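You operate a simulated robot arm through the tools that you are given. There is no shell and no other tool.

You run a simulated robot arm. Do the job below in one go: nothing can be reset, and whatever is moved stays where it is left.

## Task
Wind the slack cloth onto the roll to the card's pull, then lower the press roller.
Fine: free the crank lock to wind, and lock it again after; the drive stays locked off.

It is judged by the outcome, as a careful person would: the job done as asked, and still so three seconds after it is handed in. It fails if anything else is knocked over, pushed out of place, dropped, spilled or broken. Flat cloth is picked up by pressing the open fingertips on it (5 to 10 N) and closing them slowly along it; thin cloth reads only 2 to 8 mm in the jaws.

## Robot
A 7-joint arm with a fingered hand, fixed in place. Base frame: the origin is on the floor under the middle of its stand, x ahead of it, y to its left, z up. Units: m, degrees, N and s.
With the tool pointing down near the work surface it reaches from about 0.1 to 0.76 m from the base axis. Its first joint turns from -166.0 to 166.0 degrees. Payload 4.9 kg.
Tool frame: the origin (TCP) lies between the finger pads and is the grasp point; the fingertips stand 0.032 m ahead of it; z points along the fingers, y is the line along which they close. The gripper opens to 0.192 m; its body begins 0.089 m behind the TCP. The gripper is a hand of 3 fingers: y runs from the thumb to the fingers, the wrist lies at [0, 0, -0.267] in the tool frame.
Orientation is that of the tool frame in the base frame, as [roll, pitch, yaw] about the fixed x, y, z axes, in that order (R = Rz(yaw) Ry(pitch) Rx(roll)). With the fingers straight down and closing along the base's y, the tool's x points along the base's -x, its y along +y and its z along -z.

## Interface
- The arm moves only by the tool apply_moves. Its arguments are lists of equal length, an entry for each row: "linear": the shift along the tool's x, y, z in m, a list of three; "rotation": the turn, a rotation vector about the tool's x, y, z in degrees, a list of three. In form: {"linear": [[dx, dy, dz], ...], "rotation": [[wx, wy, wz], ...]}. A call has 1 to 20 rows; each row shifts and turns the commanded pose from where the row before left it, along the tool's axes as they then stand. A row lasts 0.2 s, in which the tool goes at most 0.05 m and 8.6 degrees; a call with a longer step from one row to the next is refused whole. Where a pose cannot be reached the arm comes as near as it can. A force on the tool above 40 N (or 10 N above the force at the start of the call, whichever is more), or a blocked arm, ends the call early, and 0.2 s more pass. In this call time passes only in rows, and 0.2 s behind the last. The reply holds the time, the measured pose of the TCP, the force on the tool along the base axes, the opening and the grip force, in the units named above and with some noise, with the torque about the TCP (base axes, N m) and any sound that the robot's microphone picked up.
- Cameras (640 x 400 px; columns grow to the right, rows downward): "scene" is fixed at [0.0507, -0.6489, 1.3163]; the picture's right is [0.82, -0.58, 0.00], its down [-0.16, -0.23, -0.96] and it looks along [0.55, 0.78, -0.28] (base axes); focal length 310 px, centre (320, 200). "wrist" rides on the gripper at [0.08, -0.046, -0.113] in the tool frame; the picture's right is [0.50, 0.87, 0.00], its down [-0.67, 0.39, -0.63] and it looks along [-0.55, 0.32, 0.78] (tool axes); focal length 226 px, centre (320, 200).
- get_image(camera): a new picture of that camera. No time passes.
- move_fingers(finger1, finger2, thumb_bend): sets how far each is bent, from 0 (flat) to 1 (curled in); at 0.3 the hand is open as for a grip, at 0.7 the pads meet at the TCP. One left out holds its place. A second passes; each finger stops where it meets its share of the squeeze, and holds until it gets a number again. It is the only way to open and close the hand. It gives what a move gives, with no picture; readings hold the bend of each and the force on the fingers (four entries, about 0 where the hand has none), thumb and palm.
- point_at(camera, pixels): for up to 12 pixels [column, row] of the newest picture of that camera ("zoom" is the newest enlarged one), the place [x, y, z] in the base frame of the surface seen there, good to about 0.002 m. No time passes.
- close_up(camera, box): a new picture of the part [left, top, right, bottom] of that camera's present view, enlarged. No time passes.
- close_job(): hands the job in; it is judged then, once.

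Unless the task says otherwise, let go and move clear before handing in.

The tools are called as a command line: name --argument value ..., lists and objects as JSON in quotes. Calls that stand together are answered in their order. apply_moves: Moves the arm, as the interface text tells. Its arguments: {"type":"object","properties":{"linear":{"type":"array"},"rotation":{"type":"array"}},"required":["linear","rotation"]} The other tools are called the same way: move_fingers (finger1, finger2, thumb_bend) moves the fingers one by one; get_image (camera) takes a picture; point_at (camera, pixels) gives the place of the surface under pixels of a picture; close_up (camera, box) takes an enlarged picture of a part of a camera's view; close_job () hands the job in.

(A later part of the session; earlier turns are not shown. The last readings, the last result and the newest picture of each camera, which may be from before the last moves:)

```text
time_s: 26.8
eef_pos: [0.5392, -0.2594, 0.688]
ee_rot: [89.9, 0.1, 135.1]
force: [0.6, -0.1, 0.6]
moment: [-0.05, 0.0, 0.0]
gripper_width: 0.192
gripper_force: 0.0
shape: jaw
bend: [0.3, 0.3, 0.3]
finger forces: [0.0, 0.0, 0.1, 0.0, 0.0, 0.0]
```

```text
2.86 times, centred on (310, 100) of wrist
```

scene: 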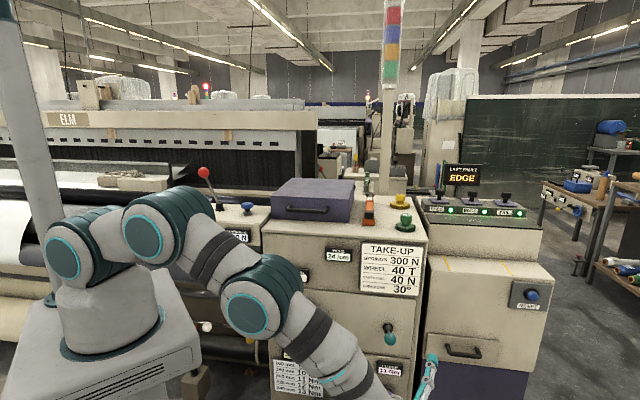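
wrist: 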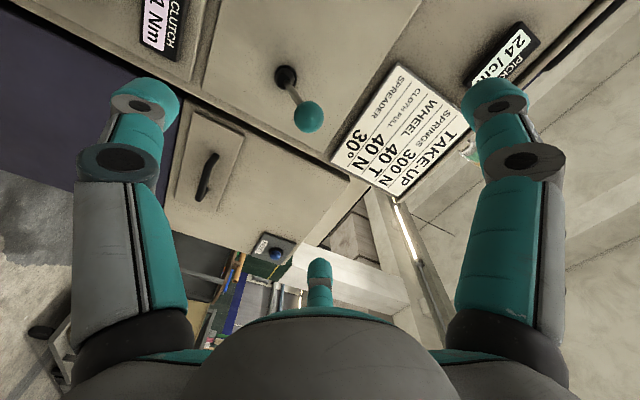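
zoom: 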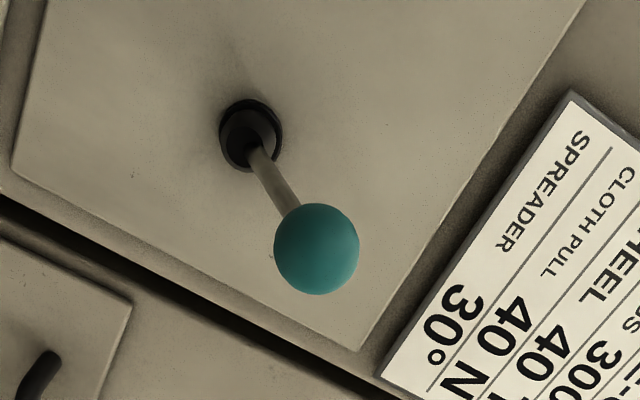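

The teal ball's centre is at about (0.643,-0.156,0.675) and its pivot at about (0.71,-0.088,0.64), so the lever is tilted up about 20°. I'll advance the open hand around the ball.

apply_moves --linear '[[0, -0.0013, 0.0146], [0, -0.0013, 0.0146], [0, -0.0013, 0.0146], [0, -0.0013, 0.0146], [0, -0.0013, 0.0146], [0, -0.0013, 0.0146], [0, -0.0013, 0.0146], [0, -0.0013, 0.0146], [0, -0.0013, 0.0146], [0, -0.0013, 0.0146]]' --rotation '[[0, 0, 0], [0, 0, 0], [0, 0, 0], [0, 0, 0], [0, 0, 0], [0, 0, 0], [0, 0, 0], [0, 0, 0], [0, 0, 0], [0, 0, 0]]'

get_image --camera "wrist"

```text
time_s: 29.0
eef_pos: [0.6416, -0.1538, 0.6769]
ee_rot: [89.9, -0.2, 135.0]
force: [-0.2, -0.9, 0.9]
moment: [-0.01, -0.04, 0.0]
gripper_width: 0.1921
gripper_force: 0.0
shape: jaw
bend: [0.3, 0.3, 0.3]
finger forces: [0.1, 0.0, 0.1, 0.1, 0.0, 0.0]
```

```text
taken
```

wrist: 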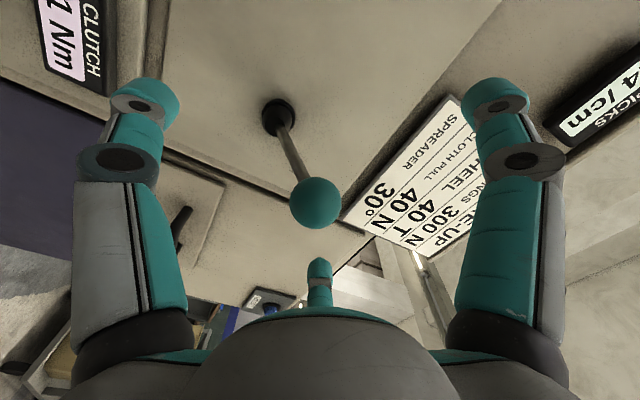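

The ball is centred at (314,203), right at the grasp point. I'll close the fingers onto it.

move_fingers --finger1 0.64 --finger2 0.64 --thumb_bend 0.64

get_image --camera "wrist"

```text
time_s: 30.0
eef_pos: [0.6425, -0.1565, 0.6782]
ee_rot: [89.9, 0.0, 135.0]
force: [0.2, 0.2, -0.8]
moment: [-0.05, 0.0, -0.01]
gripper_width: 0.0273
gripper_force: 0.9
shape: fingers
bend: [0.64, 0.64, 0.64]
finger forces: [0.1, 0.1, 0.0, 0.1, 0.9, 0.1]
```

```text
taken
```

wrist: 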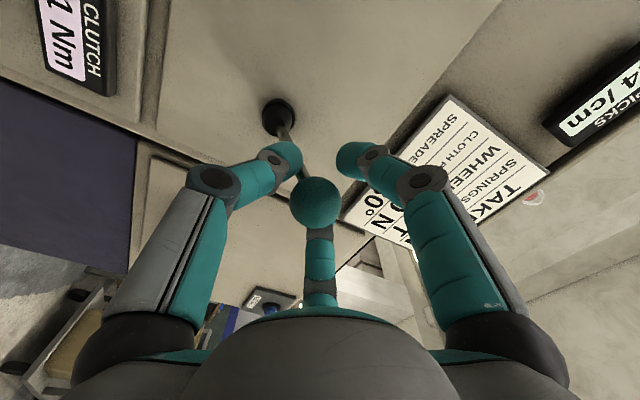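

The fingers now cage the ball loosely (thumb reads 0.9 N). I'll move the ball down along its arc in small steps and watch the force.

apply_moves --linear '[[0, -0.008, -0.002], [0, -0.008, -0.0015], [0, -0.008, -0.001], [0, -0.008, -0.0005], [0, -0.008, 0]]' --rotation '[[0, 0, 0], [0, 0, 0], [0, 0, 0], [0, 0, 0], [0, 0, 0]]'

get_image --camera "wrist"

```text
time_s: 31.2
eef_pos: [0.6379, -0.1581, 0.6371]
ee_rot: [90.0, 0.0, 134.9]
force: [0.2, 0.4, -0.4]
moment: [0.01, 0.01, 0.02]
gripper_width: 0.0259
gripper_force: 0.0
shape: fingers
bend: [0.64, 0.64, 0.64]
finger forces: [0.0, 0.1, 0.0, 0.0, 0.0, 0.0]
```

```text
taken
```

wrist: 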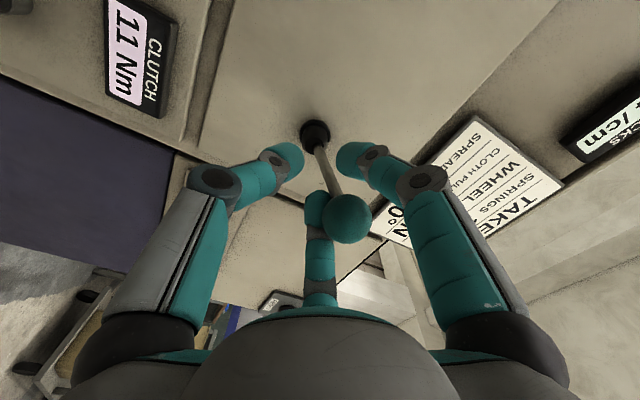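

The ball is now at (347,218) with no force, so it slipped out between the upper fingers. I'll check where it sits now.

point_at --camera "wrist" --pixels '[[347, 218], [340, 210], [350, 225], [315, 133], [327, 165]]'

close_up --camera "scene" --box '[340, 300, 440, 380]'

close_up --camera "wrist" --box '[240, 100, 420, 280]'

```text
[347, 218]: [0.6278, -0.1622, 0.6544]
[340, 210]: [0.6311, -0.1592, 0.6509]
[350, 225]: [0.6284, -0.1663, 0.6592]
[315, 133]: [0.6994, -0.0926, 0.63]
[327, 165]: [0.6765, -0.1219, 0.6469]
```

```text
5.00 times, centred on (390, 340) of scene
```

zoom: 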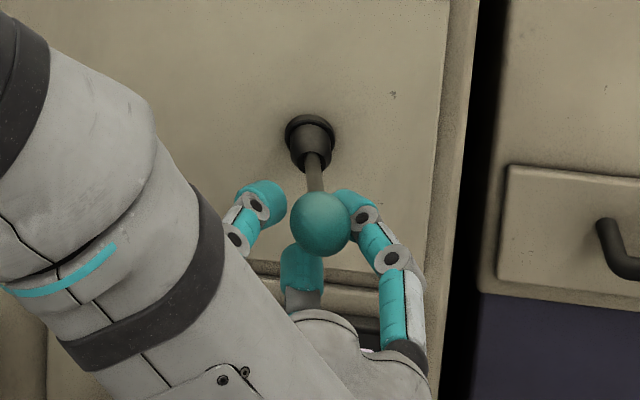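

```text
2.22 times, centred on (330, 190) of wrist
```

zoom: 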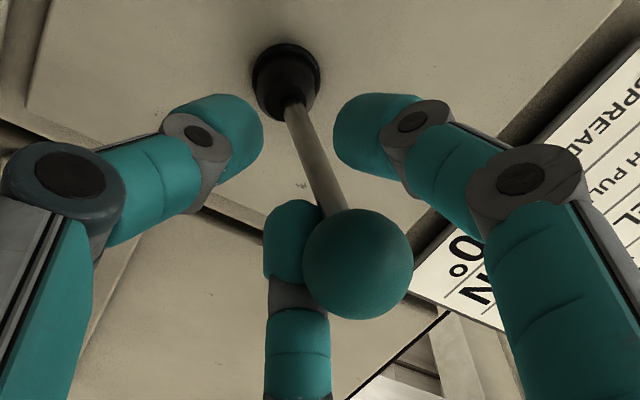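

The ball moved down only slightly, to about z 0.66, before slipping. I'll open up, re-centre on it and grip it firmly this time.

move_fingers --finger1 0.5 --finger2 0.5 --thumb_bend 0.5

apply_moves --linear '[[-0.002, 0.008, 0.002], [-0.002, 0.008, 0.002], [-0.0005, 0.009, 0.002]]' --rotation '[[0, 0, 0], [0, 0, 0], [0, 0, 0]]'

get_image --camera "wrist"

```text
time_s: 32.2
eef_pos: [0.6389, -0.1583, 0.638]
ee_rot: [89.9, 0.0, 135.0]
force: [-0.5, 0.1, -0.1]
moment: [0.0, 0.01, 0.02]
gripper_width: 0.0835
gripper_force: 0.0
shape: fingers
bend: [0.5, 0.5, 0.5]
finger forces: [0.1, 0.1, 0.0, 0.1, 0.0, 0.0]
```

```text
time_s: 33.0
eef_pos: [0.6461, -0.1564, 0.6615]
ee_rot: [90.0, -0.1, 135.0]
force: [0.4, 0.3, -0.2]
moment: [-0.02, -0.01, 0.0]
gripper_width: 0.0839
gripper_force: 0.1
shape: fingers
bend: [0.5, 0.5, 0.5]
finger forces: [0.0, 0.0, 0.0, 0.1, 0.0, 0.0]
```

```text
taken
```

wrist: 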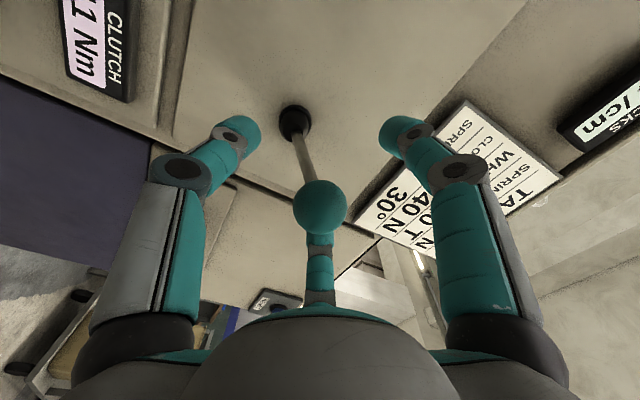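

The ball is centred again at (319,207). I'll close firmly.

move_fingers --finger1 0.75 --finger2 0.75 --thumb_bend 0.75

get_image --camera "wrist"

```text
time_s: 34.0
eef_pos: [0.6461, -0.1565, 0.6612]
ee_rot: [90.0, -0.1, 135.0]
force: [12.6, 11.4, -10.0]
moment: [-0.28, 0.34, 0.01]
gripper_width: 0.0079
gripper_force: 15.2
shape: fingers
bend: [0.72, 0.71, 0.68]
finger forces: [8.0, 8.8, 0.1, 0.0, 13.7, 0.1]
```

```text
taken
```

wrist: 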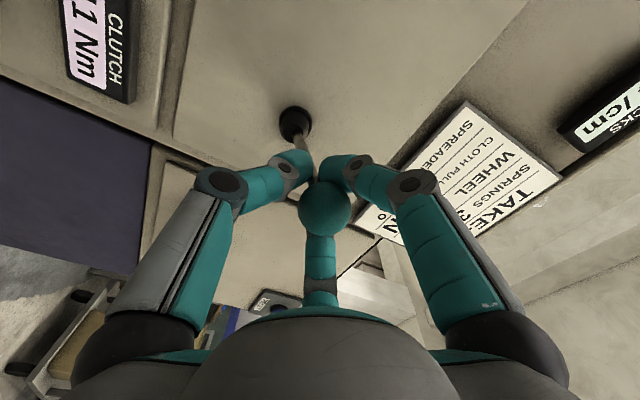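

The grip is holding the ball and stem at about 15 N. I'll move down along the arc, easing forward a little to relieve the pull.

apply_moves --linear '[[0, -0.006, 0.002], [0, -0.008, 0.001], [0, -0.008, 0], [0, -0.008, 0]]' --rotation '[[0, 0, 0], [0, 0, 0], [0, 0, 0], [0, 0, 0]]'

get_image --camera "wrist"

```text
time_s: 35.0
eef_pos: [0.6476, -0.1552, 0.6325]
ee_rot: [90.0, 0.0, 135.0]
force: [-13.8, -11.7, 1.6]
moment: [0.18, -0.16, 0.04]
gripper_width: 0.0058
gripper_force: 21.9
shape: fingers
bend: [0.74, 0.74, 0.68]
finger forces: [12.9, 14.9, 0.0, 0.0, 15.4, 0.0]
```

```text
taken
```

wrist: 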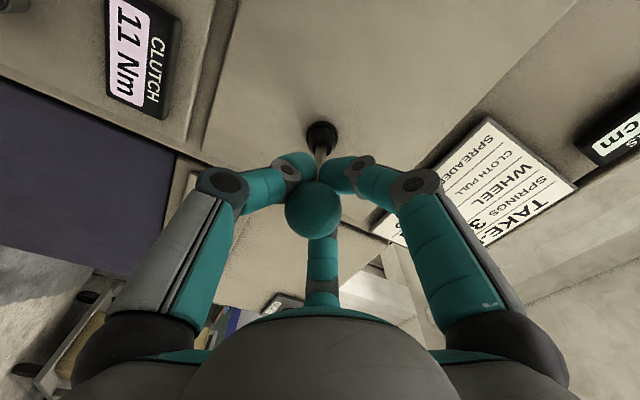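

The lever is following the hand (ball at 312,212, TCP z 0.632). I'll back off slightly and continue down.

apply_moves --linear '[[0, -0.004, -0.004], [0, -0.008, 0.0], [0, -0.008, 0.001], [0, -0.006, 0.001]]' --rotation '[[0, 0, 0], [0, 0, 0], [0, 0, 0], [0, 0, 0]]'

get_image --camera "wrist"

```text
time_s: 36.0
eef_pos: [0.6476, -0.1565, 0.6072]
ee_rot: [89.9, 0.1, 135.1]
force: [5.1, 8.1, 14.5]
moment: [0.67, -0.69, 0.03]
gripper_width: 0.012
gripper_force: 21.9
shape: fingers
bend: [0.73, 0.73, 0.68]
finger forces: [12.7, 14.6, 0.1, 0.1, 17.5, 0.1]
```

```text
taken
```

wrist: 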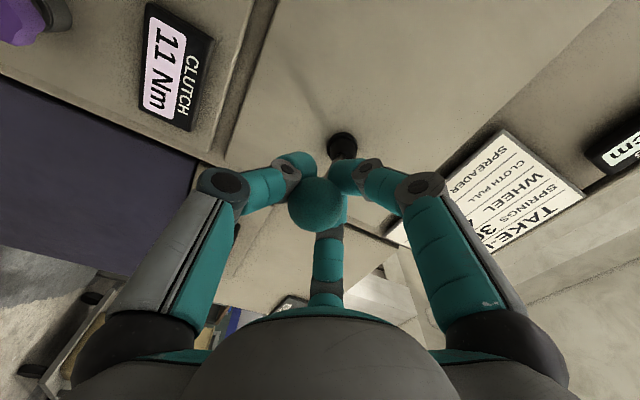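

The upward force has risen to 14.5 N at about -19°, so the lever is probably near its stop. I'll push a little further to confirm.

apply_moves --linear '[[0, -0.005, 0.002], [0, -0.005, 0.002]]' --rotation '[[0, 0, 0], [0, 0, 0]]'

get_image --camera "wrist"

```text
time_s: 36.6
eef_pos: [0.6494, -0.1531, 0.5963]
ee_rot: [89.9, 0.0, 135.1]
force: [1.6, 1.9, 15.7]
moment: [0.8, -0.85, 0.0]
gripper_width: 0.0143
gripper_force: 24.7
shape: fingers
bend: [0.73, 0.74, 0.68]
finger forces: [12.3, 18.3, 0.0, 0.0, 19.0, 0.1]
```

```text
taken
```

wrist: 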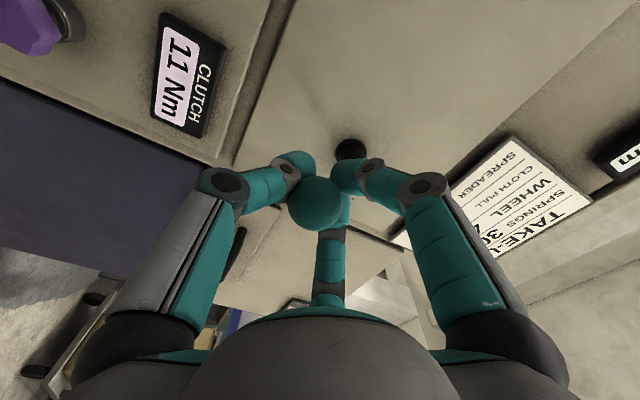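

The force stayed near 16 N over that extra centimetre, so the lever is still turning. I'll continue a bit.

apply_moves --linear '[[0, -0.006, 0.003], [0, -0.006, 0.003]]' --rotation '[[0, 0, 0], [0, 0, 0]]'

get_image --camera "wrist"

close_up --camera "scene" --box '[340, 290, 440, 380]'

```text
time_s: 37.2
eef_pos: [0.6552, -0.1517, 0.5858]
ee_rot: [89.9, 0.0, 134.8]
force: [-11.5, -25.5, 15.6]
moment: [0.86, -0.46, -0.34]
gripper_width: 0.0
gripper_force: 13.1
shape: fingers
bend: [0.73, 0.76, 0.72]
finger forces: [0.0, 26.3, 0.0, 0.0, 0.0, 0.0]
```

```text
taken
```

wrist: 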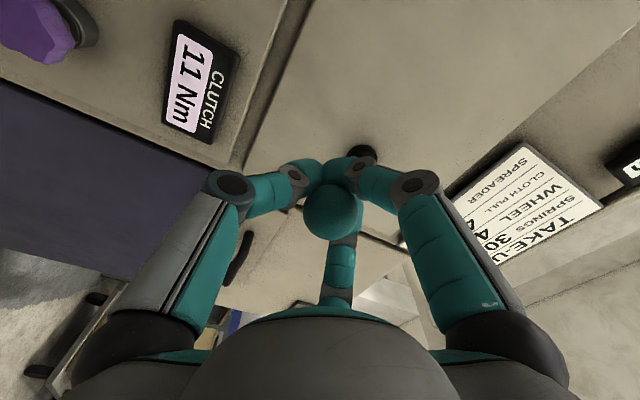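

```text
4.44 times, centred on (390, 335) of scene
```

zoom: 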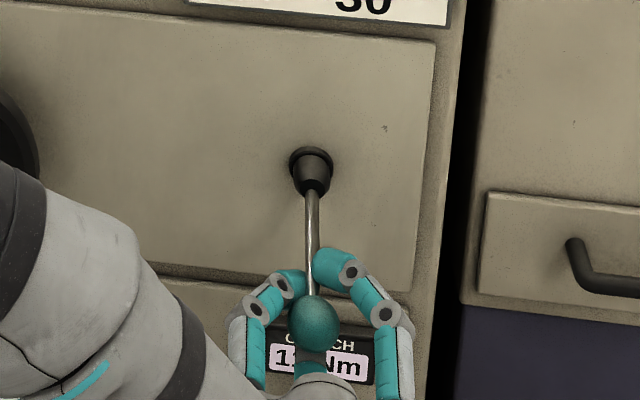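

The grip readings changed abruptly (one finger at 26 N), so the lever is at its stop and the fingers are slipping. I'll release and see where it rests.

move_fingers --finger1 0.5 --finger2 0.5 --thumb_bend 0.5

get_image --camera "wrist"

close_up --camera "scene" --box '[340, 290, 440, 380]'

```text
time_s: 38.2
eef_pos: [0.6539, -0.1484, 0.584]
ee_rot: [89.9, -0.1, 135.0]
force: [0.2, 0.3, -1.1]
moment: [-0.02, 0.01, 0.0]
gripper_width: 0.0834
gripper_force: 0.0
shape: fingers
bend: [0.5, 0.5, 0.5]
finger forces: [0.1, 0.1, 0.0, 0.0, 0.0, 0.0]
```

```text
taken
```

wrist: 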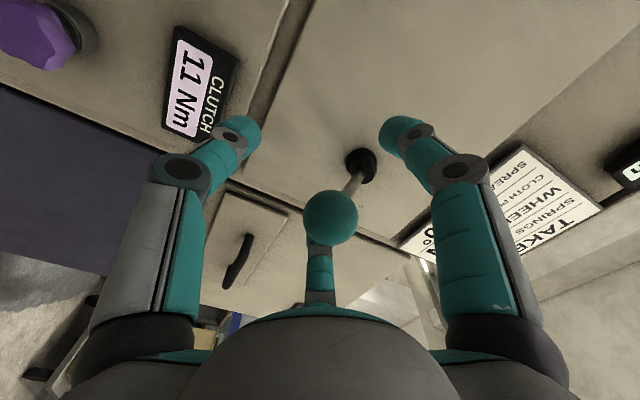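

```text
4.44 times, centred on (390, 335) of scene
```

zoom: 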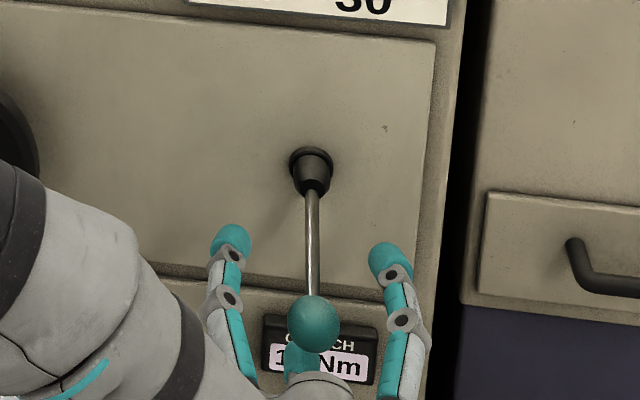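

point_at --camera "wrist" --pixels '[[330, 217], [355, 180], [360, 165], [325, 205]]'

point_at --camera "zoom" --pixels '[[315, 322], [312, 165], [312, 240]]'

```text
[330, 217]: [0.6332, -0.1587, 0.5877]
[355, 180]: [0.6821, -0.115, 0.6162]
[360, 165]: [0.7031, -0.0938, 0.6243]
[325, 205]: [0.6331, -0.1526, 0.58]
```

```text
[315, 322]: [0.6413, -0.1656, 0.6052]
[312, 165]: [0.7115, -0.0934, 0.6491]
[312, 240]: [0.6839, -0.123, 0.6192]
```

The lever now rests at about -25° with the ball at z 0.594, mirroring its starting position, so the lock should be free. I'll retract and move left toward the crank in stages.

apply_moves --linear '[[0, 0, -0.015], [0, 0, -0.015], [0, 0, -0.015], [0, 0, -0.015], [0, 0, -0.015], [0, 0, -0.015], [0.03, 0.01, 0], [0.03, 0.01, 0], [0.03, 0.01, 0], [0.03, 0, 0], [0.03, 0, 0]]' --rotation '[[0, 0, 0], [0, 0, 0], [0, 0, 0], [0, 0, 0], [0, 0, 0], [0, 0, 0], [0, 0, 0], [0, 0, 0], [0, 0, 0], [0, 0, 0], [0, 0, 0]]'

get_image --camera "scene"

get_image --camera "wrist"

```text
time_s: 40.6
eef_pos: [0.4841, -0.1088, 0.6144]
ee_rot: [89.9, 0.1, 135.0]
force: [0.3, 0.0, 0.8]
moment: [-0.01, 0.02, 0.06]
gripper_width: 0.0836
gripper_force: 0.1
shape: fingers
bend: [0.5, 0.5, 0.5]
finger forces: [0.1, 0.1, 0.1, 0.0, 0.0, 0.1]
```

```text
taken
```

scene: 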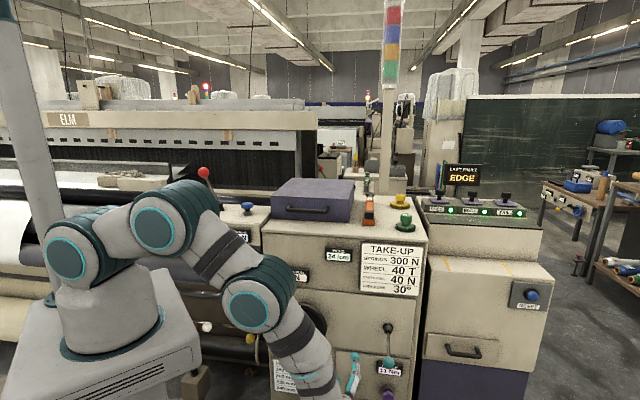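

```text
taken
```

wrist: 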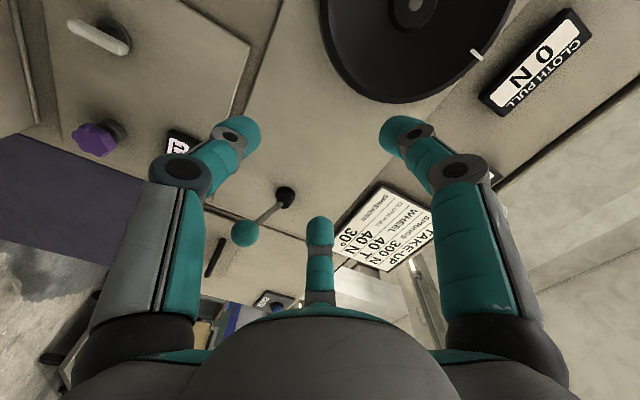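

The teal lever stays down at (390,362). Before moving further left I'll check how close the arm's elbow is to the machine.

point_at --camera "scene" --pixels '[[245, 310], [280, 275], [225, 250], [300, 340], [200, 260], [290, 300], [270, 265], [325, 375]]'

```text
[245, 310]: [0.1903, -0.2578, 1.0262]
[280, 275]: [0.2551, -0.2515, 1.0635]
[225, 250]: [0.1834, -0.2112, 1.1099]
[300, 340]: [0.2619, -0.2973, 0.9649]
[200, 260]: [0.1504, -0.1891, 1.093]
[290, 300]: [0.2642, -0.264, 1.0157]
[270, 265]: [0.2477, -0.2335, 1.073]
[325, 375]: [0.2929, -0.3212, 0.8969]
```

The elbow is well away from the machine. I'll slide left to line up with the crank handle, staying in front of it.

apply_moves --linear '[[0.0215, -0.007, 0.0055], [0.0215, -0.007, 0.0055], [0.0215, -0.007, 0.0055], [0.0215, -0.007, 0.0055], [0.0215, -0.007, 0.0055], [0.0215, -0.007, 0.0055]]' --rotation '[[0, 0, 0], [0, 0, 0], [0, 0, 0], [0, 0, 0], [0, 0, 0], [0, 0, 0]]'

get_image --camera "scene"

get_image --camera "wrist"

```text
time_s: 42.0
eef_pos: [0.4176, 0.0075, 0.5734]
ee_rot: [90.0, 0.1, 135.0]
force: [-0.1, -0.7, -0.7]
moment: [-0.03, -0.04, 0.02]
gripper_width: 0.0835
gripper_force: 0.1
shape: fingers
bend: [0.5, 0.5, 0.5]
finger forces: [0.0, 0.1, 0.0, 0.0, 0.0, 0.0]
```

```text
taken
```

scene: 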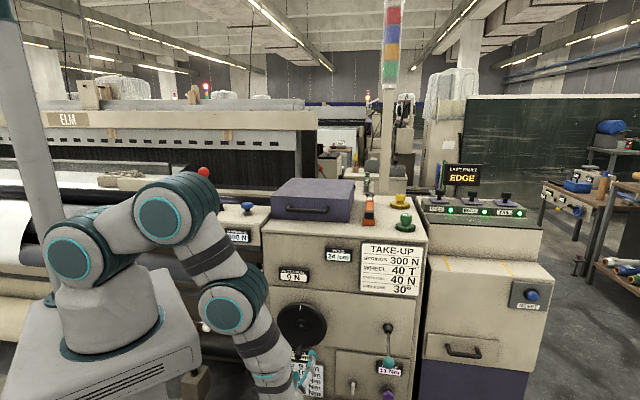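

```text
taken
```

wrist: 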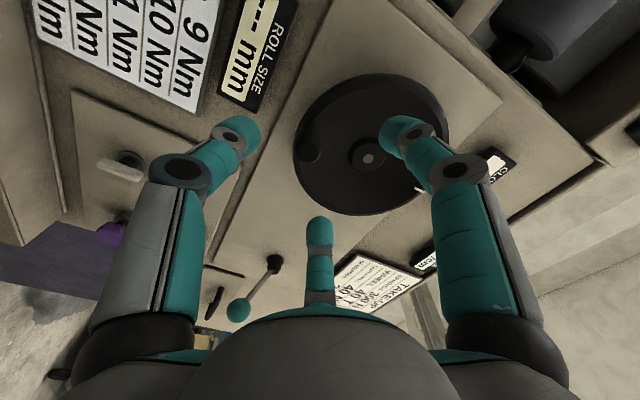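

The hand sits in front of the crank, and the scene camera can still see the CLOTH PULL display. I'll locate the handle precisely, seen near (312,140).

close_up --camera "wrist" --box '[250, 60, 450, 230]'

point_at --camera "wrist" --pixels '[[311, 145], [306, 135], [318, 152], [368, 157], [320, 130], [340, 180], [370, 110], [360, 195]]'

close_up --camera "scene" --box '[250, 255, 350, 400]'

```text
2.35 times, centred on (350, 145) of wrist
```

zoom: 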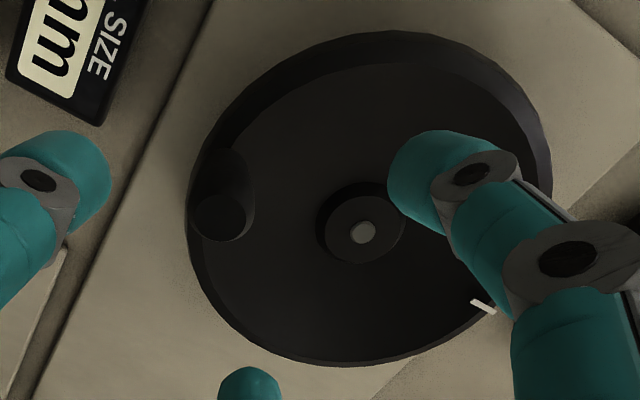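

```text
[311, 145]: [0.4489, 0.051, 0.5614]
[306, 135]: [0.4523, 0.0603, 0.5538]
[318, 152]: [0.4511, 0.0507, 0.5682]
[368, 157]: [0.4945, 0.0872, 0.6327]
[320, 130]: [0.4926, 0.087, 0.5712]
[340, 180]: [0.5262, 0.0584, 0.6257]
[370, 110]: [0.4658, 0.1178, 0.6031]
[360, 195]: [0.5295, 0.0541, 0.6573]
```

```text
2.76 times, centred on (300, 328) of scene
```

zoom: 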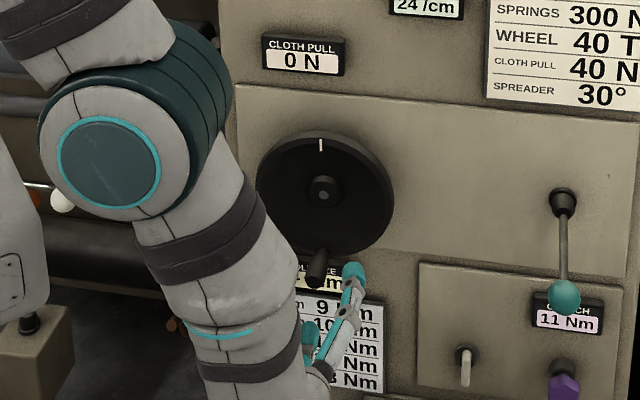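

point_at --camera "wrist" --pixels '[[308, 152], [303, 152], [314, 152], [308, 146], [308, 158], [366, 158], [370, 160]]'

point_at --camera "zoom" --pixels '[[324, 195], [321, 145], [315, 278], [325, 255], [312, 283]]'

```text
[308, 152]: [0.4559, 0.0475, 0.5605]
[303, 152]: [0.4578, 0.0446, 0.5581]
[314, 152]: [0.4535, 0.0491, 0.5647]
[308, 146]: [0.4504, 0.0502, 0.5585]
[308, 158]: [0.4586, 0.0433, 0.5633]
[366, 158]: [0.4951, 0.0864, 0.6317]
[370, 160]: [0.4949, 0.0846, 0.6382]
```

```text
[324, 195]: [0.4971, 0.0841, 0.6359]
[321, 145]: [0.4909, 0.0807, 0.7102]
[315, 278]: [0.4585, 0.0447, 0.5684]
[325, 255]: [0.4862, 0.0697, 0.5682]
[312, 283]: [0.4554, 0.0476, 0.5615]
```

The handle's end face is at r 0.289, z 0.5605, and the hub is at z 0.635, so the crank radius is about 0.0745 m. I'll advance over the handle and close on it.

apply_moves --linear '[[0, -0.0065, 0.0], [0, -0.0065, 0.01], [0, 0, 0.013], [0, 0, 0.013], [0, 0, 0.013], [0, 0, 0.013]]' --rotation '[[0, 0, 0], [0, 0, 0], [0, 0, 0], [0, 0, 0], [0, 0, 0], [0, 0, 0]]'

get_image --camera "wrist"

close_up --camera "scene" --box '[250, 255, 350, 400]'

```text
time_s: 43.4
eef_pos: [0.4608, 0.0517, 0.5595]
ee_rot: [90.0, -0.1, 135.0]
force: [-4.5, -5.3, -0.7]
moment: [0.15, -0.18, -0.07]
gripper_width: 0.0839
gripper_force: 2.8
shape: fingers
bend: [0.5, 0.5, 0.5]
finger forces: [2.5, 3.9, 0.1, 0.0, 0.0, 0.1]
```

```text
taken
```

wrist: 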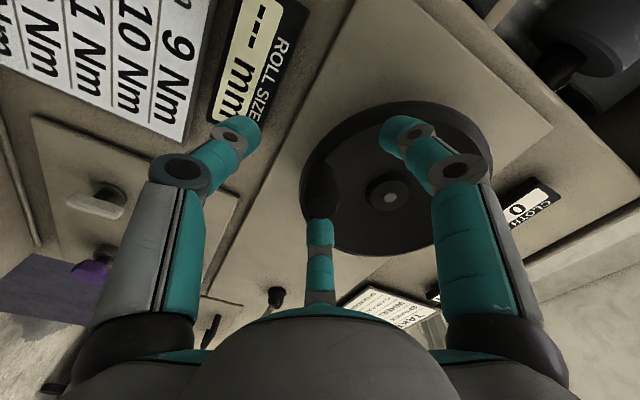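

```text
2.76 times, centred on (300, 328) of scene
```

zoom: 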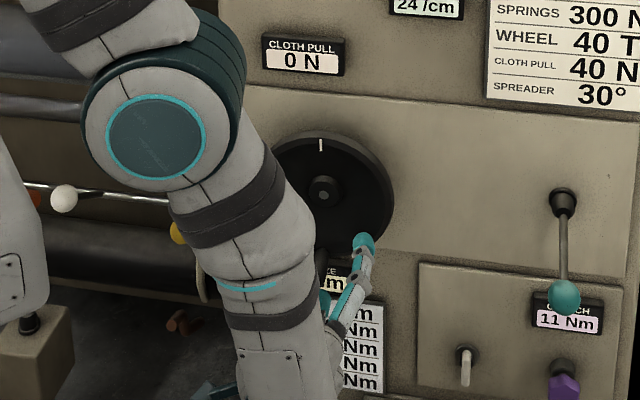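

The upper fingertips are touching the wheel face (about 7 N outward). I'll back off 7 mm and close on the handle.

apply_moves --linear '[[0, 0.001, -0.007]]' --rotation '[[0, 0, 0]]'

move_fingers --finger1 0.65 --finger2 0.65 --thumb_bend 0.65

get_image --camera "wrist"

```text
time_s: 43.8
eef_pos: [0.456, 0.0457, 0.5605]
ee_rot: [89.9, 0.0, 135.0]
force: [0.3, 0.4, 0.6]
moment: [-0.03, 0.02, 0.03]
gripper_width: 0.0839
gripper_force: 0.1
shape: fingers
bend: [0.5, 0.5, 0.5]
finger forces: [0.0, 0.1, 0.0, 0.0, 0.1, 0.0]
```

```text
time_s: 44.8
eef_pos: [0.4544, 0.045, 0.5605]
ee_rot: [90.0, 0.0, 134.9]
force: [0.4, 0.2, -0.2]
moment: [-0.01, 0.0, 0.03]
gripper_width: 0.022
gripper_force: 0.1
shape: fingers
bend: [0.65, 0.65, 0.65]
finger forces: [0.0, 0.0, 0.1, 0.0, 0.1, 0.0]
```

```text
taken
```

wrist: 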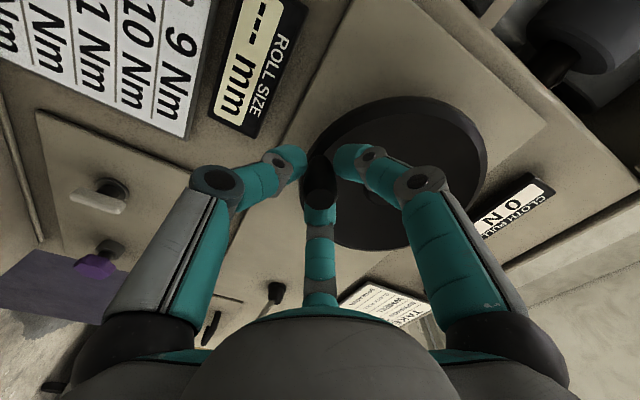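

The fingers surround the handle with no contact yet. I'll close slightly more for a light hold.

move_fingers --finger1 0.69 --finger2 0.69 --thumb_bend 0.69

close_up --camera "wrist" --box '[240, 100, 440, 240]'

```text
time_s: 45.8
eef_pos: [0.4556, 0.0463, 0.5608]
ee_rot: [89.9, -0.1, 135.0]
force: [1.1, 0.8, -2.1]
moment: [-0.02, 0.03, 0.03]
gripper_width: 0.0175
gripper_force: 5.9
shape: fingers
bend: [0.66, 0.66, 0.67]
finger forces: [3.3, 3.5, 0.0, 0.0, 5.5, 0.0]
```

```text
2.86 times, centred on (340, 170) of wrist
```

zoom: 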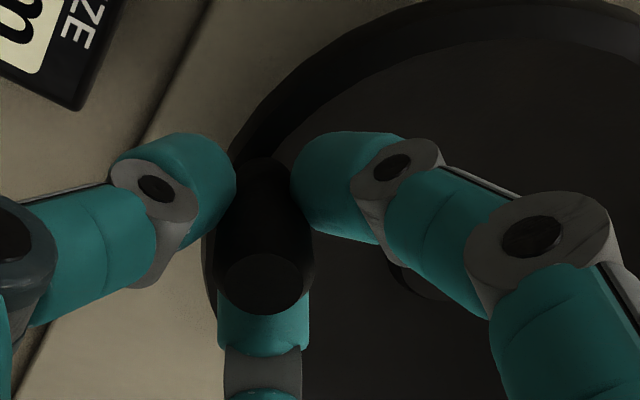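

The handle is held at about 6 N. I'll try a first 30° clockwise, as seen by an operator facing the machine, and watch the force and display.

apply_moves --linear '[[0.00649, 0.00028, 0], [0.00644, 0.00085, 0], [0.00635, 0.00141, 0], [0.0062, 0.00196, 0], [0.006, 0.00249, 0], [0.00577, 0.003, 0]]' --rotation '[[0, 0, 0], [0, 0, 0], [0, 0, 0], [0, 0, 0], [0, 0, 0], [0, 0, 0]]'

get_image --camera "wrist"

get_image --camera "scene"

close_up --camera "scene" --box '[250, 255, 350, 400]'

```text
time_s: 47.2
eef_pos: [0.4288, 0.0724, 0.5706]
ee_rot: [89.9, 0.0, 135.0]
force: [4.4, 0.3, 0.9]
moment: [0.0, -0.03, -0.06]
gripper_width: 0.0167
gripper_force: 6.3
shape: fingers
bend: [0.66, 0.66, 0.67]
finger forces: [3.2, 4.6, 0.0, 0.0, 4.0, 0.0]
```

```text
taken
```

wrist: 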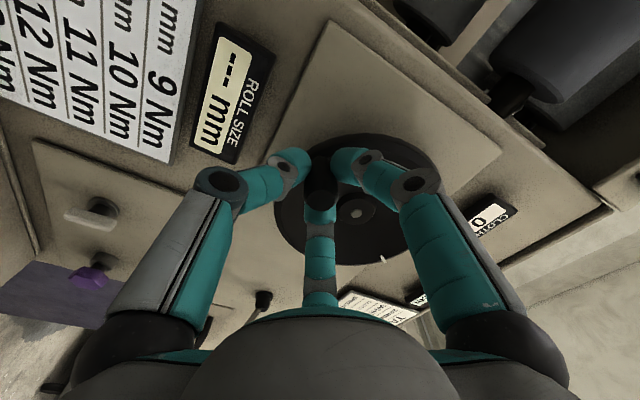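

```text
taken
```

scene: 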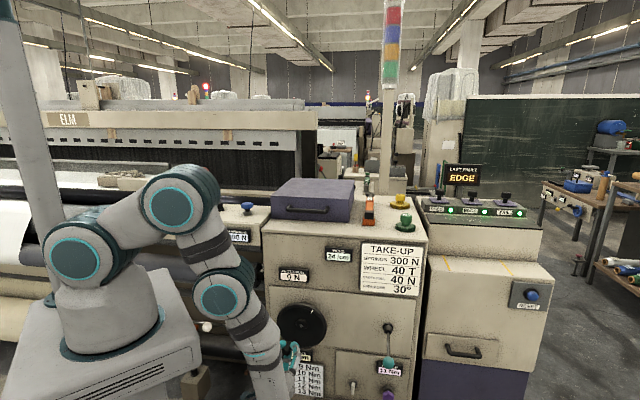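

```text
2.76 times, centred on (300, 328) of scene
```

zoom: 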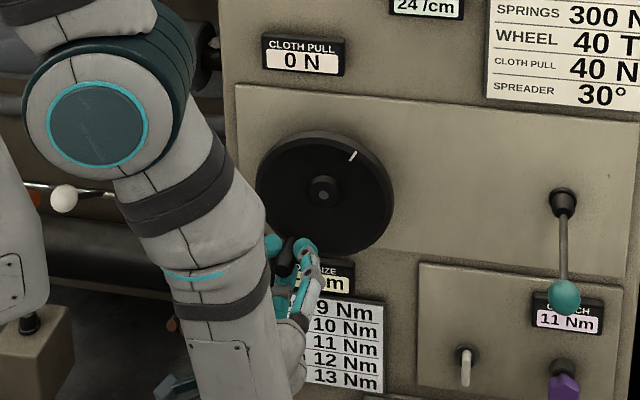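

The wheel turned (its white mark moved clockwise) with only about 4 N, so the lock is free. I'll continue clockwise 90° and compare the display and the cloth.

apply_moves --linear '[[0.010638, 0.007449, 0], [0.009182, 0.009182, 0], [0.007449, 0.010638, 0], [0.005488, 0.01177, 0], [0.003361, 0.012544, 0], [0.001132, 0.012937, 0], [-0.001132, 0.012937, 0], [-0.003361, 0.012544, 0], [-0.005488, 0.01177, 0]]' --rotation '[[0, 0, 0], [0, 0, 0], [0, 0, 0], [0, 0, 0], [0, 0, 0], [0, 0, 0], [0, 0, 0], [0, 0, 0], [0, 0, 0]]'

get_image --camera "scene"

close_up --camera "scene" --box '[250, 255, 350, 400]'

close_up --camera "scene" --box '[0, 180, 100, 400]'

```text
time_s: 49.2
eef_pos: [0.4313, 0.0768, 0.6654]
ee_rot: [90.0, 0.0, 135.0]
force: [-0.3, 1.2, 0.0]
moment: [-0.04, 0.0, -0.01]
gripper_width: 0.0062
gripper_force: 0.0
shape: fingers
bend: [0.69, 0.69, 0.69]
finger forces: [0.0, 0.0, 0.0, 0.0, 0.0, 0.0]
out of reach, approached as far as the arm can: row 3, 4, 5, 6
```

```text
taken
```

scene: 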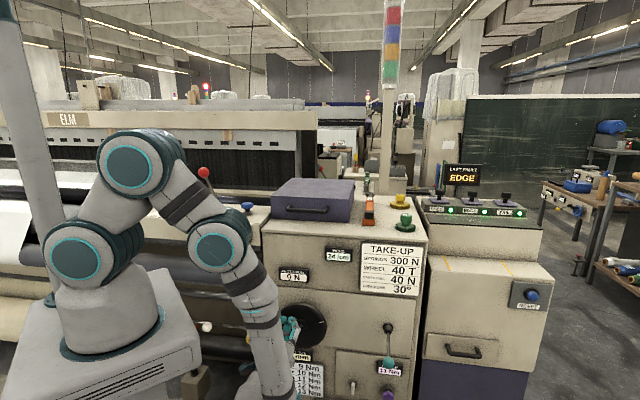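

```text
2.76 times, centred on (300, 328) of scene
```

zoom: 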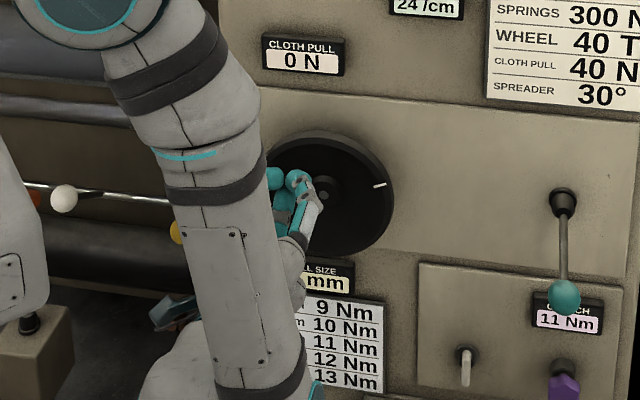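

```text
1.82 times, centred on (50, 290) of scene
```

zoom: 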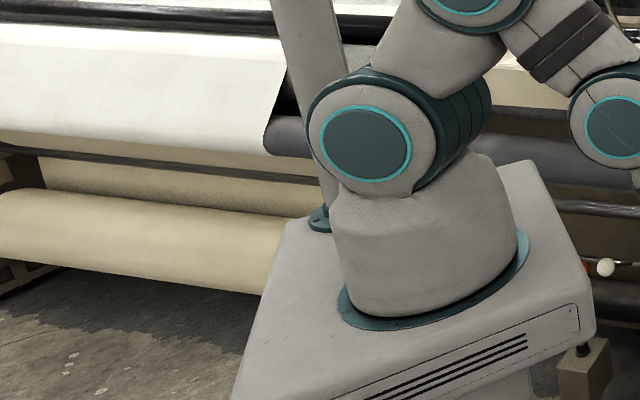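

Rows 3–6 were out of reach with the hand straight on, so the hand lost the handle at about 75–80°. The wheel held its place and the display still reads 0 N. I'll back off and yaw the hand 30° so the wrist sits further from the stand, then re-grip.

apply_moves --linear '[[0, 0, -0.015], [0, 0, -0.02], [0, 0, -0.02], [0, 0, 0], [0, 0, 0], [0, 0, 0], [0, 0, 0]]' --rotation '[[0, 0, 0], [0, 0, 0], [0, 0, 0], [0, 8, 0], [0, 8, 0], [0, 8, 0], [0, 8, 0]]'

move_fingers --finger1 0.5 --finger2 0.5 --thumb_bend 0.5

get_image --camera "wrist"

get_image --camera "scene"

```text
time_s: 50.8
eef_pos: [0.3935, 0.0378, 0.6639]
ee_rot: [89.9, 0.0, 167.2]
force: [0.5, -0.3, -0.2]
moment: [0.01, 0.04, -0.02]
gripper_width: 0.0066
gripper_force: 0.1
shape: fingers
bend: [0.69, 0.69, 0.69]
finger forces: [0.0, 0.0, 0.0, 0.1, 0.0, 0.0]
```

```text
time_s: 51.8
eef_pos: [0.3945, 0.0377, 0.6641]
ee_rot: [89.9, -0.1, 167.1]
force: [0.6, -0.1, 0.1]
moment: [-0.02, 0.01, -0.02]
gripper_width: 0.0837
gripper_force: 0.1
shape: fingers
bend: [0.5, 0.5, 0.5]
finger forces: [0.1, 0.0, 0.0, 0.0, 0.0, 0.0]
```

```text
taken
```

wrist: 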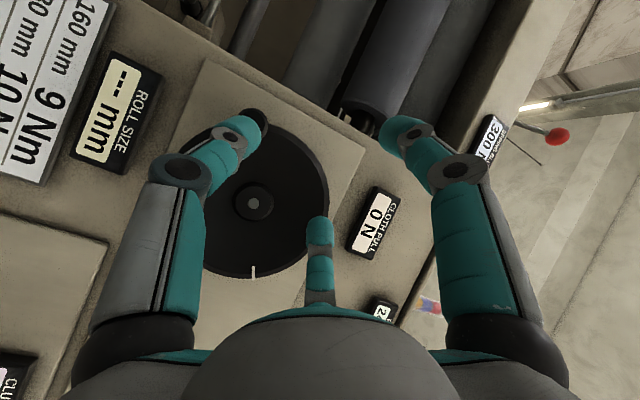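

```text
taken
```

scene: 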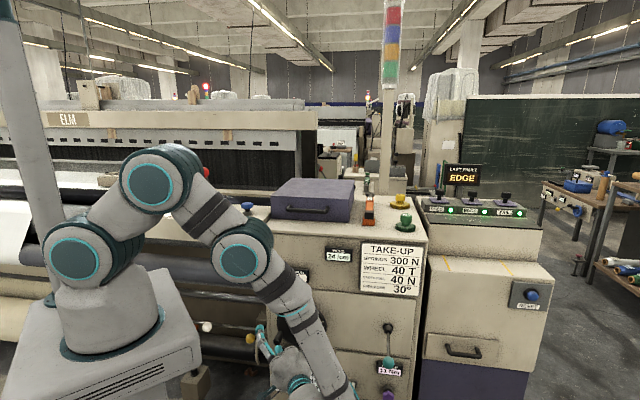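

The handle shows at (258,122), behind the left fingertip, opposite the mark at (253,272). I'll measure it.

point_at --camera "wrist" --pixels '[[261, 120], [258, 128], [263, 130], [254, 204], [254, 272], [254, 262]]'

close_up --camera "wrist" --box '[170, 80, 370, 290]'

```text
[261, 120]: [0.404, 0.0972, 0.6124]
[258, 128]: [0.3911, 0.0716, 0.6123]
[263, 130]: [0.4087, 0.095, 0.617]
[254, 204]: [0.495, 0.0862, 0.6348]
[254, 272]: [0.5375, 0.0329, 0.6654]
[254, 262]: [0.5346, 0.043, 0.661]
```

```text
1.90 times, centred on (270, 185) of wrist
```

zoom: 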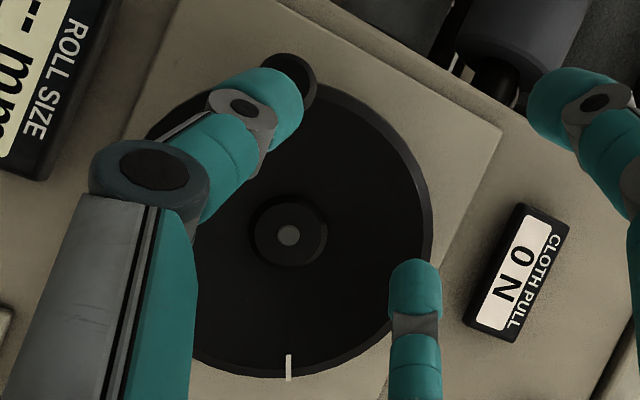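

The handle centre works out at r 0.221, z 0.605 (66° round). I'll back off a little, lower to its height, narrow the fingers slightly and approach along the tool axis.

apply_moves --linear '[[0, 0, -0.025], [0, -0.02, 0], [0, -0.02, 0], [0, -0.019, 0]]' --rotation '[[0, 0, 0], [0, 0, 0], [0, 0, 0], [0, 0, 0]]'

move_fingers --finger1 0.55 --finger2 0.55 --thumb_bend 0.55

get_image --camera "wrist"

```text
time_s: 52.8
eef_pos: [0.3889, 0.0135, 0.6066]
ee_rot: [89.8, 0.0, 167.1]
force: [-0.8, -0.1, 1.2]
moment: [0.0, 0.01, 0.05]
gripper_width: 0.0837
gripper_force: 0.0
shape: fingers
bend: [0.5, 0.5, 0.5]
finger forces: [0.1, 0.0, 0.1, 0.0, 0.0, 0.0]
```

```text
time_s: 53.8
eef_pos: [0.3873, 0.0142, 0.6063]
ee_rot: [89.9, 0.0, 166.9]
force: [0.5, 0.1, -0.8]
moment: [-0.01, 0.02, -0.01]
gripper_width: 0.0634
gripper_force: 0.1
shape: fingers
bend: [0.55, 0.55, 0.55]
finger forces: [0.0, 0.0, 0.0, 0.0, 0.0, 0.1]
```

```text
taken
```

wrist: 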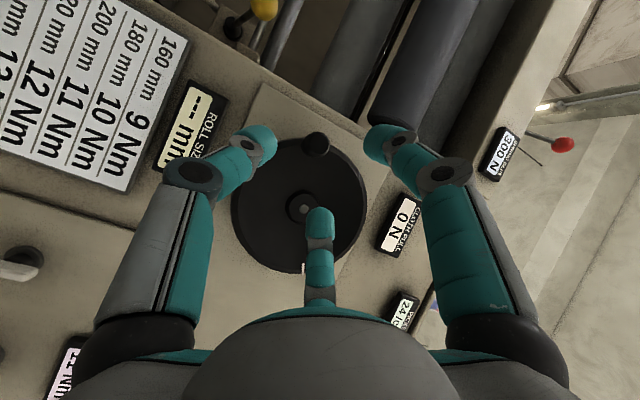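

The handle end is clear now at (317,143). I'll measure it.

point_at --camera "wrist" --pixels '[[317, 146], [317, 140], [313, 144], [322, 144], [317, 152], [303, 208]]'

close_up --camera "wrist" --box '[270, 110, 370, 230]'

```text
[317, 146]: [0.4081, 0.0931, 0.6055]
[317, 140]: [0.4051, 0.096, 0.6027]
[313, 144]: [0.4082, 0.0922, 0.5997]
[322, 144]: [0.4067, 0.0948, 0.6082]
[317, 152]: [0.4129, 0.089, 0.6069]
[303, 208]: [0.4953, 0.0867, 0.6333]
```

```text
3.33 times, centred on (320, 170) of wrist
```

zoom: 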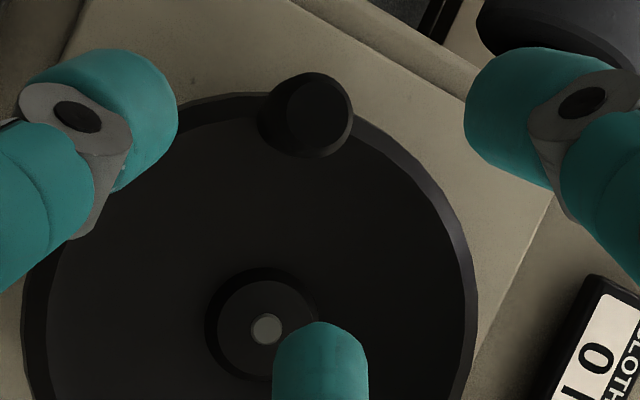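

The handle end is at about (0.4065,0.0945,0.605). I'll advance along the tool axis so the handle enters between the fingers.

apply_moves --linear '[[-0.0017, 0, 0.0133], [-0.0017, 0, 0.0133], [-0.0017, 0, 0.0133], [-0.0017, 0, 0.0133], [-0.0017, 0, 0.0133]]' --rotation '[[0, 0, 0], [0, 0, 0], [0, 0, 0], [0, 0, 0], [0, 0, 0]]'

get_image --camera "wrist"

```text
time_s: 55.0
eef_pos: [0.4118, 0.076, 0.6058]
ee_rot: [89.9, -0.1, 166.9]
force: [-0.6, -1.1, -0.8]
moment: [-0.01, -0.04, -0.01]
gripper_width: 0.0635
gripper_force: 0.5
shape: fingers
bend: [0.55, 0.55, 0.55]
finger forces: [0.0, 0.8, 0.0, 0.1, 0.0, 0.0]
```

```text
taken
```

wrist: 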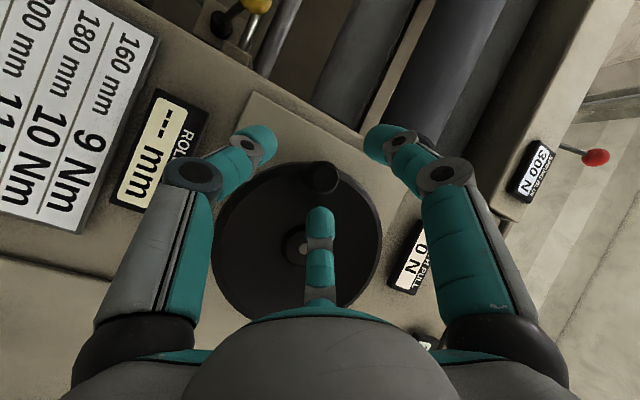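

The handle is nearly at the grasp point, at (320,178), with a light 0.8 N touch. I'll close part way, advance a bit more, then grip.

move_fingers --finger1 0.62 --finger2 0.62 --thumb_bend 0.62

apply_moves --linear '[[0, 0, 0.006], [0, 0, 0.006]]' --rotation '[[0, 0, 0], [0, 0, 0]]'

get_image --camera "wrist"

```text
time_s: 56.0
eef_pos: [0.4107, 0.0767, 0.6045]
ee_rot: [89.9, 0.0, 166.9]
force: [-0.4, 1.2, 0.4]
moment: [0.02, -0.02, 0.0]
gripper_width: 0.0339
gripper_force: 0.0
shape: fingers
bend: [0.62, 0.62, 0.62]
finger forces: [0.0, 0.1, 0.1, 0.0, 0.0, 0.0]
```

```text
time_s: 56.6
eef_pos: [0.4136, 0.0881, 0.6063]
ee_rot: [89.9, 0.0, 167.1]
force: [0.4, -0.9, -0.2]
moment: [0.04, 0.01, -0.01]
gripper_width: 0.0343
gripper_force: 0.7
shape: fingers
bend: [0.62, 0.62, 0.62]
finger forces: [0.0, 0.5, 0.0, 0.1, 0.0, 0.0]
```

```text
taken
```

wrist: 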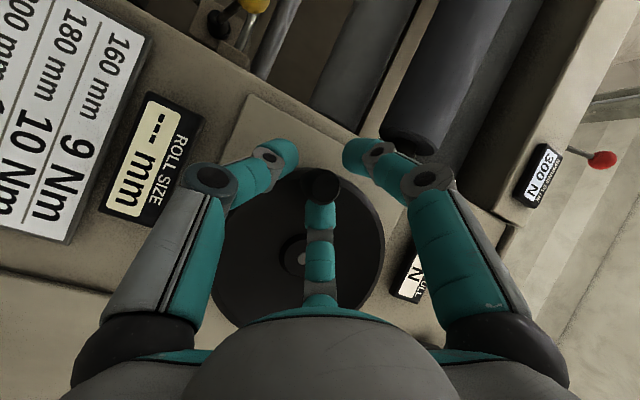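

The handle is now just inside at (322,187). I'll close to grip it.

move_fingers --finger1 0.7 --finger2 0.7 --thumb_bend 0.7

close_up --camera "wrist" --box '[230, 110, 420, 250]'

close_up --camera "scene" --box '[220, 255, 350, 400]'

```text
time_s: 57.6
eef_pos: [0.4148, 0.089, 0.6051]
ee_rot: [89.9, 0.0, 167.1]
force: [5.4, 1.3, -0.2]
moment: [0.02, -0.05, -0.17]
gripper_width: 0.0149
gripper_force: 8.3
shape: fingers
bend: [0.67, 0.64, 0.67]
finger forces: [3.3, 6.9, 0.0, 0.0, 5.9, 0.0]
```

```text
2.86 times, centred on (325, 180) of wrist
```

zoom: 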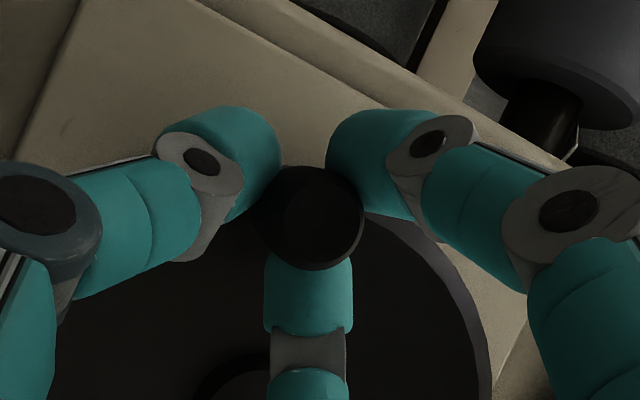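

```text
2.76 times, centred on (285, 328) of scene
```

zoom: 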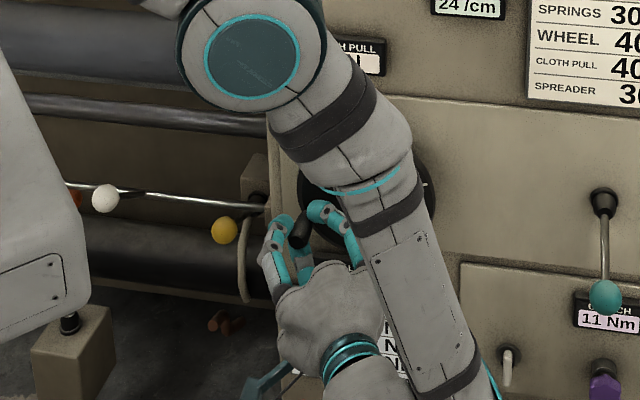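

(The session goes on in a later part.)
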